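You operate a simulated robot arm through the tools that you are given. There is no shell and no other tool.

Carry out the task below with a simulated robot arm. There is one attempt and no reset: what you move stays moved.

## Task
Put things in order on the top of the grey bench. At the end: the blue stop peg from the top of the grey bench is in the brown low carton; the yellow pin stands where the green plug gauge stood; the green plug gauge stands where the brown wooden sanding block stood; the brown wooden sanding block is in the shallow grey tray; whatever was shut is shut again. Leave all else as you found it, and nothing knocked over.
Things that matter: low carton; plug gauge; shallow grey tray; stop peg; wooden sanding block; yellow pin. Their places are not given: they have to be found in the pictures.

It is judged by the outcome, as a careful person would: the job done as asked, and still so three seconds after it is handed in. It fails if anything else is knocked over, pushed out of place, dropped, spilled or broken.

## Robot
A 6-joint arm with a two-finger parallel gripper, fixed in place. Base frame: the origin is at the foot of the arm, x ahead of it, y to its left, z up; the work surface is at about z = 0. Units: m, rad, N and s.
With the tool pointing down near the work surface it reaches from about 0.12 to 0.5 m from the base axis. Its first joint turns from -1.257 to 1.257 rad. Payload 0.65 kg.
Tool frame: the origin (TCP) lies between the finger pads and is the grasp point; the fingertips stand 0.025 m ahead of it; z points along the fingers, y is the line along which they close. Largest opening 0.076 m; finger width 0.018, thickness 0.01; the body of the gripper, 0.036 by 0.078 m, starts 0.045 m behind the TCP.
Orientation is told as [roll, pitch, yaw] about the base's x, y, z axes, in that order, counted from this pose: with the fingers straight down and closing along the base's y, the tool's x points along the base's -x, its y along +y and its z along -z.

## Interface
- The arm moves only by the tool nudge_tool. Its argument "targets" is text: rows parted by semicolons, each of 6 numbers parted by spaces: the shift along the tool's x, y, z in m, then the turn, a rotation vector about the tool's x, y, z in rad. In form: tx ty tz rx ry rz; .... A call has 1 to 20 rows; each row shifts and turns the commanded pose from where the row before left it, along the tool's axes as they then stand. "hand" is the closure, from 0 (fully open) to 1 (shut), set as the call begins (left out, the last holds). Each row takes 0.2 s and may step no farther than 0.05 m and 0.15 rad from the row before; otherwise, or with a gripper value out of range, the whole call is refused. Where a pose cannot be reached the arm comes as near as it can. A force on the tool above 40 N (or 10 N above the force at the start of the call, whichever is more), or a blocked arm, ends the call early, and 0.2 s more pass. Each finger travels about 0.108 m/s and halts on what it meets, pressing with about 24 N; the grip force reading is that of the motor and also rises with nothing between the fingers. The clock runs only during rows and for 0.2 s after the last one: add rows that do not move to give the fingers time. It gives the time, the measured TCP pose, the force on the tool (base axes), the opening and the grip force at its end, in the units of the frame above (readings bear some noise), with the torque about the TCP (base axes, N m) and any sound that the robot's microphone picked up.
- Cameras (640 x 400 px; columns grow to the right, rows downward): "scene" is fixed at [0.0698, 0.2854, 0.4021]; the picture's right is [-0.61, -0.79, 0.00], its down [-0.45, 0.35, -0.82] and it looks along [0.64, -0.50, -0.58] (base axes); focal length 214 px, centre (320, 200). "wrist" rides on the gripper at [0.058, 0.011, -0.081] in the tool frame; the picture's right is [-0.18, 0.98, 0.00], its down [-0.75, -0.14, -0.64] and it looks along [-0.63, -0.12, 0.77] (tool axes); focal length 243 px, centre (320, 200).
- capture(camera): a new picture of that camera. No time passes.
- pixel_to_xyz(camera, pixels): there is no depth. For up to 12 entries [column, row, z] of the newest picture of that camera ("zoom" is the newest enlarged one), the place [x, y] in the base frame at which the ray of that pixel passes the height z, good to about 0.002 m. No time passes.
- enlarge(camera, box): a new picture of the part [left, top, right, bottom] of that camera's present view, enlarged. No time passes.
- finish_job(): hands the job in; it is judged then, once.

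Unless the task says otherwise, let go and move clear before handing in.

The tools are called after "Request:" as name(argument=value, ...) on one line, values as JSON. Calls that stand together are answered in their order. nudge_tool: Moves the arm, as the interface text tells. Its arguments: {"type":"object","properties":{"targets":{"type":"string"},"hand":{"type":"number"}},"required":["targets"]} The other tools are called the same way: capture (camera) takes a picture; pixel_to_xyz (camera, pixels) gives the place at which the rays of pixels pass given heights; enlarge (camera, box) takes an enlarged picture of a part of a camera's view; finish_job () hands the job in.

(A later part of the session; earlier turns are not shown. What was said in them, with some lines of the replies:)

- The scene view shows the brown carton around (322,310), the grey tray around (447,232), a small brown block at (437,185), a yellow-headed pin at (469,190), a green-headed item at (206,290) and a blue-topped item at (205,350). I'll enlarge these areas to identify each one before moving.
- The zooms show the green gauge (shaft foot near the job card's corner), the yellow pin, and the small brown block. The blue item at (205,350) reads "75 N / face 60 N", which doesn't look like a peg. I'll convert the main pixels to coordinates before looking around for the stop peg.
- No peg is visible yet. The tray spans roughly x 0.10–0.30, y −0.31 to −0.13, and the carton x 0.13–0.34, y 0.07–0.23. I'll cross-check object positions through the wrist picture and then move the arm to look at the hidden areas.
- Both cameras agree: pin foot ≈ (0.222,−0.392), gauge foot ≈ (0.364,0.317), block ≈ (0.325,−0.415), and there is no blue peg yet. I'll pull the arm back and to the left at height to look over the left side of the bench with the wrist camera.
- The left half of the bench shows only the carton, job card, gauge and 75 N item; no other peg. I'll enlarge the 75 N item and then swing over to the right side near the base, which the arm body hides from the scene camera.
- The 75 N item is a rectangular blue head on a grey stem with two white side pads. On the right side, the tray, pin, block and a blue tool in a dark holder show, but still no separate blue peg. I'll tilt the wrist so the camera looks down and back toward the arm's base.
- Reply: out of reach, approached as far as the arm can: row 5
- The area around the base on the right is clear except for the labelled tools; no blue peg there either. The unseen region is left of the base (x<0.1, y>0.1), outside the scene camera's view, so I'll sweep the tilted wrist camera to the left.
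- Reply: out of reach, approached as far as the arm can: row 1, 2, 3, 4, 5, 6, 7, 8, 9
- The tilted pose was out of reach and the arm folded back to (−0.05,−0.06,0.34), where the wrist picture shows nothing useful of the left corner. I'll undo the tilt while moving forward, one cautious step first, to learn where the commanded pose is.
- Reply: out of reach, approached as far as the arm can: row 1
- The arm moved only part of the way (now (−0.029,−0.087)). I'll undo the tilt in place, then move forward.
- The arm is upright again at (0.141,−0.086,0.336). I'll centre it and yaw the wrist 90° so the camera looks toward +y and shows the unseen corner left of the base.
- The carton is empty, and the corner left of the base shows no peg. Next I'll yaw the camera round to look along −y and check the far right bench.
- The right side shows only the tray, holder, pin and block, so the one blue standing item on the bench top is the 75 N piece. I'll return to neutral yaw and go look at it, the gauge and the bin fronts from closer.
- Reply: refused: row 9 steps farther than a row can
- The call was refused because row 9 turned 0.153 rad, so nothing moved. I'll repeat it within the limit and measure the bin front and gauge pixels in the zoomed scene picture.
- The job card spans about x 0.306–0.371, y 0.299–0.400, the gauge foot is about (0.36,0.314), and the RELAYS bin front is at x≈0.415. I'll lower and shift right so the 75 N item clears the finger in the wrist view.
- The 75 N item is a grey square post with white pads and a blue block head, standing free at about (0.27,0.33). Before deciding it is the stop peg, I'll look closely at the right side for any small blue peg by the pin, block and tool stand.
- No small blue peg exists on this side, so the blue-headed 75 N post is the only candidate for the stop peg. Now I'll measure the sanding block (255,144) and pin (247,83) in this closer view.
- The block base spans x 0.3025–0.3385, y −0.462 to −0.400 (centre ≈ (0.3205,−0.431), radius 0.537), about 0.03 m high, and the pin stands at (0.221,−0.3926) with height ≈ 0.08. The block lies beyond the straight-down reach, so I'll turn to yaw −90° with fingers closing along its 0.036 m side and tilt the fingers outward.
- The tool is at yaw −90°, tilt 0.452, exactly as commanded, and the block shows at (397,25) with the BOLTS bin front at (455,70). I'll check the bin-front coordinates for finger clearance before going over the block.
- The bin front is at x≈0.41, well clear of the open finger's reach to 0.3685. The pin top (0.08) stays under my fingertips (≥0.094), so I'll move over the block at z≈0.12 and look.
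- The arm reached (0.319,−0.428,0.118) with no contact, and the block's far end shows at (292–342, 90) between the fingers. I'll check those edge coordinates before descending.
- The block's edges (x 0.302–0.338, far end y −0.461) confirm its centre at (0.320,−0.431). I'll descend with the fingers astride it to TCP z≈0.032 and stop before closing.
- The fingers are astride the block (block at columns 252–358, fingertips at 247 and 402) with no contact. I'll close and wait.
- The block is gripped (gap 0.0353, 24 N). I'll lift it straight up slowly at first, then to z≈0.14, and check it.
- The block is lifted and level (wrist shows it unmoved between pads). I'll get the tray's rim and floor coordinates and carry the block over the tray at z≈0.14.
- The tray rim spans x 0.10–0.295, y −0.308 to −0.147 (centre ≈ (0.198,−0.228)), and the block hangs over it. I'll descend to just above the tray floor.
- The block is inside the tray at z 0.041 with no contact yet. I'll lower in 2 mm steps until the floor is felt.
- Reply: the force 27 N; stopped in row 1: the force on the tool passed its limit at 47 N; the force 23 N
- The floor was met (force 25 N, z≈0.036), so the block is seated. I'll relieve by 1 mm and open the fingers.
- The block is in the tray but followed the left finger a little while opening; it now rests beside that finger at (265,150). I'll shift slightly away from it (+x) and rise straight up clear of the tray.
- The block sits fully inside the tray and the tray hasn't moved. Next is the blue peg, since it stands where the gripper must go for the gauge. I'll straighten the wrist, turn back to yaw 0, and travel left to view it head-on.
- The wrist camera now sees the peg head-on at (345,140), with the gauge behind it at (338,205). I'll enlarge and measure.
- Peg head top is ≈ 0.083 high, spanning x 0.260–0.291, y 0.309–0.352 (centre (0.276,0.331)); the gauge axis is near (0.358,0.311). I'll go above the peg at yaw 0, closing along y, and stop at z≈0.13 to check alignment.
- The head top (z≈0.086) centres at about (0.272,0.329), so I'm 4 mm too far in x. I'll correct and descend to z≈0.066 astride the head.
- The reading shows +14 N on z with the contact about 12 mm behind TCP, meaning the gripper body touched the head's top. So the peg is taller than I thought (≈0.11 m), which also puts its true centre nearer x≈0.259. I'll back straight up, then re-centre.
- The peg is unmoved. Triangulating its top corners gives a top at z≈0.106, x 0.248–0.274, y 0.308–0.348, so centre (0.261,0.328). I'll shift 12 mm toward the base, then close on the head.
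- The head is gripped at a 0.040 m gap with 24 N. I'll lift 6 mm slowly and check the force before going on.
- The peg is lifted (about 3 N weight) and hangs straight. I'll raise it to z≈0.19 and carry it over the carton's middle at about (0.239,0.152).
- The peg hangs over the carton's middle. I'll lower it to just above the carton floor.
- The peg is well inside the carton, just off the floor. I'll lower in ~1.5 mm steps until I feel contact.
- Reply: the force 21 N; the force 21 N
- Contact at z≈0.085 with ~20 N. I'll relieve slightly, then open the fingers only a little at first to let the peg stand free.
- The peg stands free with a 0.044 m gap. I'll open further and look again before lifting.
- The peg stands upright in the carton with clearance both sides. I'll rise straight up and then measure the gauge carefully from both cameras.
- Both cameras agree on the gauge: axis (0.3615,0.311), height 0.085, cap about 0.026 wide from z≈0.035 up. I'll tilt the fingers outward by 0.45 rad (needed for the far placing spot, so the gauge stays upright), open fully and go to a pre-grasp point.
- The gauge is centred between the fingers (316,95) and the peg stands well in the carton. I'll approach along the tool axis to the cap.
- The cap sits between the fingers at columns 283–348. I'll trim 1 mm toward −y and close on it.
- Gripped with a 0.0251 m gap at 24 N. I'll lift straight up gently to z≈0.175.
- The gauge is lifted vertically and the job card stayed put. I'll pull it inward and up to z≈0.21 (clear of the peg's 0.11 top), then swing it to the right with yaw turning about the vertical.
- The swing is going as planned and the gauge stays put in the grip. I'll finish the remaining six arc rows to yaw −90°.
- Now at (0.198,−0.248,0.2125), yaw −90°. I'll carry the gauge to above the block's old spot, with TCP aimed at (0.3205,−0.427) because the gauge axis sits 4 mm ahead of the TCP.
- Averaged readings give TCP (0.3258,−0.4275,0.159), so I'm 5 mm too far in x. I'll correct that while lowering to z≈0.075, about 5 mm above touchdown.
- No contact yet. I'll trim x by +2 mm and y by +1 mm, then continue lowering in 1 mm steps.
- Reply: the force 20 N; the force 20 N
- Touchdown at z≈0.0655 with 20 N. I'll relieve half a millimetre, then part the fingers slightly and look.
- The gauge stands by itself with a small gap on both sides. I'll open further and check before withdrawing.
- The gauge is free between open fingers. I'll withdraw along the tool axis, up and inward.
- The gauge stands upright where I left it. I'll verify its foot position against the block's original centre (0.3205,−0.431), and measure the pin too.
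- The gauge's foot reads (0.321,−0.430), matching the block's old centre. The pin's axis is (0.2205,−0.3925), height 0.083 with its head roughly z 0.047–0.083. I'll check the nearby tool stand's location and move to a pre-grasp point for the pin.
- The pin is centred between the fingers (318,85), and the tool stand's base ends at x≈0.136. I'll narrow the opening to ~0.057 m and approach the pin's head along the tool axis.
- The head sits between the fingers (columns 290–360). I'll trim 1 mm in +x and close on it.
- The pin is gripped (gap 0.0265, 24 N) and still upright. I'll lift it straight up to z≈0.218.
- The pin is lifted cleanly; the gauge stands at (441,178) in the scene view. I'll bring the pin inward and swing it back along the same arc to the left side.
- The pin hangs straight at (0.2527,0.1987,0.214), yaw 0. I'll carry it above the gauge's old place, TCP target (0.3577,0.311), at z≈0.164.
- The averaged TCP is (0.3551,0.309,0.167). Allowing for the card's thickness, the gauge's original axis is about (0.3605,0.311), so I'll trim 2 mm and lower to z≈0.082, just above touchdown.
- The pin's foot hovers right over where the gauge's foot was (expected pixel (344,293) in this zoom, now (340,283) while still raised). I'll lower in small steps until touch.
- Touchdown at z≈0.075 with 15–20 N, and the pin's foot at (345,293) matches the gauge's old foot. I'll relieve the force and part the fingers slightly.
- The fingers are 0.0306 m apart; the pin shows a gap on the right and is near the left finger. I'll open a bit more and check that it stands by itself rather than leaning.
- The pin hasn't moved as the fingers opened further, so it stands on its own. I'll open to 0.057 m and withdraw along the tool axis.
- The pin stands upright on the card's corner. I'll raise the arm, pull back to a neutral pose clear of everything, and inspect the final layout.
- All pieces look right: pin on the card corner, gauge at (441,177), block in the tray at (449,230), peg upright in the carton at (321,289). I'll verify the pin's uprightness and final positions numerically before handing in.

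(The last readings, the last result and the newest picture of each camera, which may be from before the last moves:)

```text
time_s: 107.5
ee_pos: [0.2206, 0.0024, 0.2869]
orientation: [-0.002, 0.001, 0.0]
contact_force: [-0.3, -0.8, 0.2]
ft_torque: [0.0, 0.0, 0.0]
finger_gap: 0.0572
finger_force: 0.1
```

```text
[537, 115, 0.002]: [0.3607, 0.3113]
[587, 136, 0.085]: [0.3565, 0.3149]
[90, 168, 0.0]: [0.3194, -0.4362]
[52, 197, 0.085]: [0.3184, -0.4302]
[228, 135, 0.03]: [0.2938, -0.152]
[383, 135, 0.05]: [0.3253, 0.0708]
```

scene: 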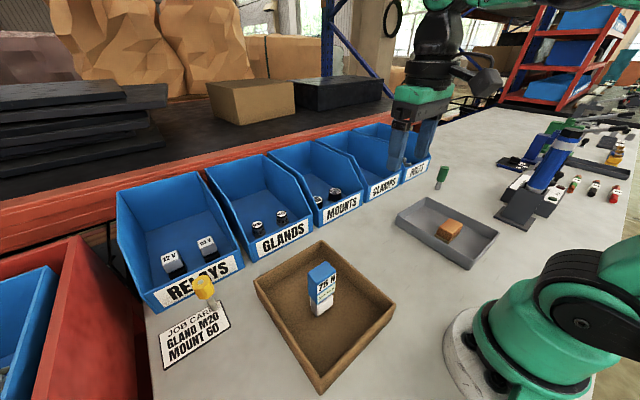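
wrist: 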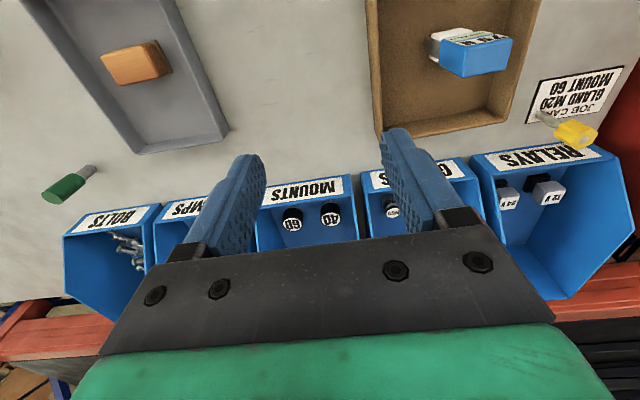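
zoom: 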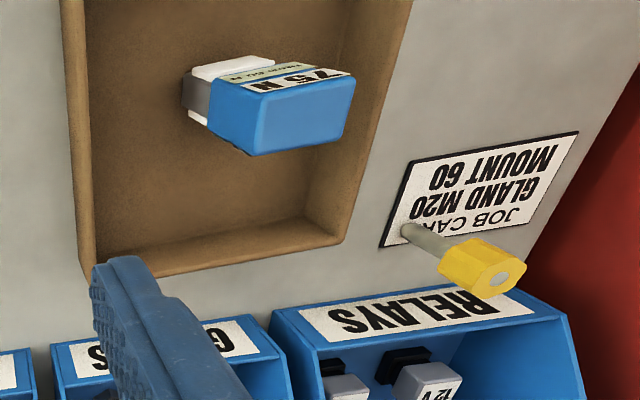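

The pin's foot (0.360,0.311) and top (0.359,0.311) show it upright on the gauge's old spot, and the gauge stands at about (0.320,−0.431). The block lies flat in the tray, the peg stands in the carton, and the card, tray, carton and bins are where they were. The arm is clear and the gripper empty, so I'm handing in.

Request:
finish_job()

```text
The job is handed in.
```

The job is handed in, and the last pictures showed all four items where you asked and nothing knocked over. One choice rests on my judgement: which object was the stop peg.

- **Blue stop peg:** it stands upright near the middle of the brown carton. No object on the bench was named as a stop peg. I took it to be the blue-headed post labelled "75 N / face 60 N", the only loose, standing blue piece I could find within the arm's reach.
- **Yellow pin:** it stands upright at about (0.360, 0.311) on the job card, within about 2 mm of where the green plug gauge stood.
- **Green plug gauge:** it stands upright at about (0.320, −0.431), the middle of where the sanding block stood.
- **Sanding block:** it lies flat in the grey tray. It shifted and turned slightly when the fingers opened but is fully inside.

The gripper body once pressed on top of the peg with about 14 N while I was working out its height. The peg did not move, and I backed off before gripping it.

The carton, tray, job card and bins look to be where they were at the start. I opened nothing, so nothing needed shutting. The arm is clear and the gripper is empty.
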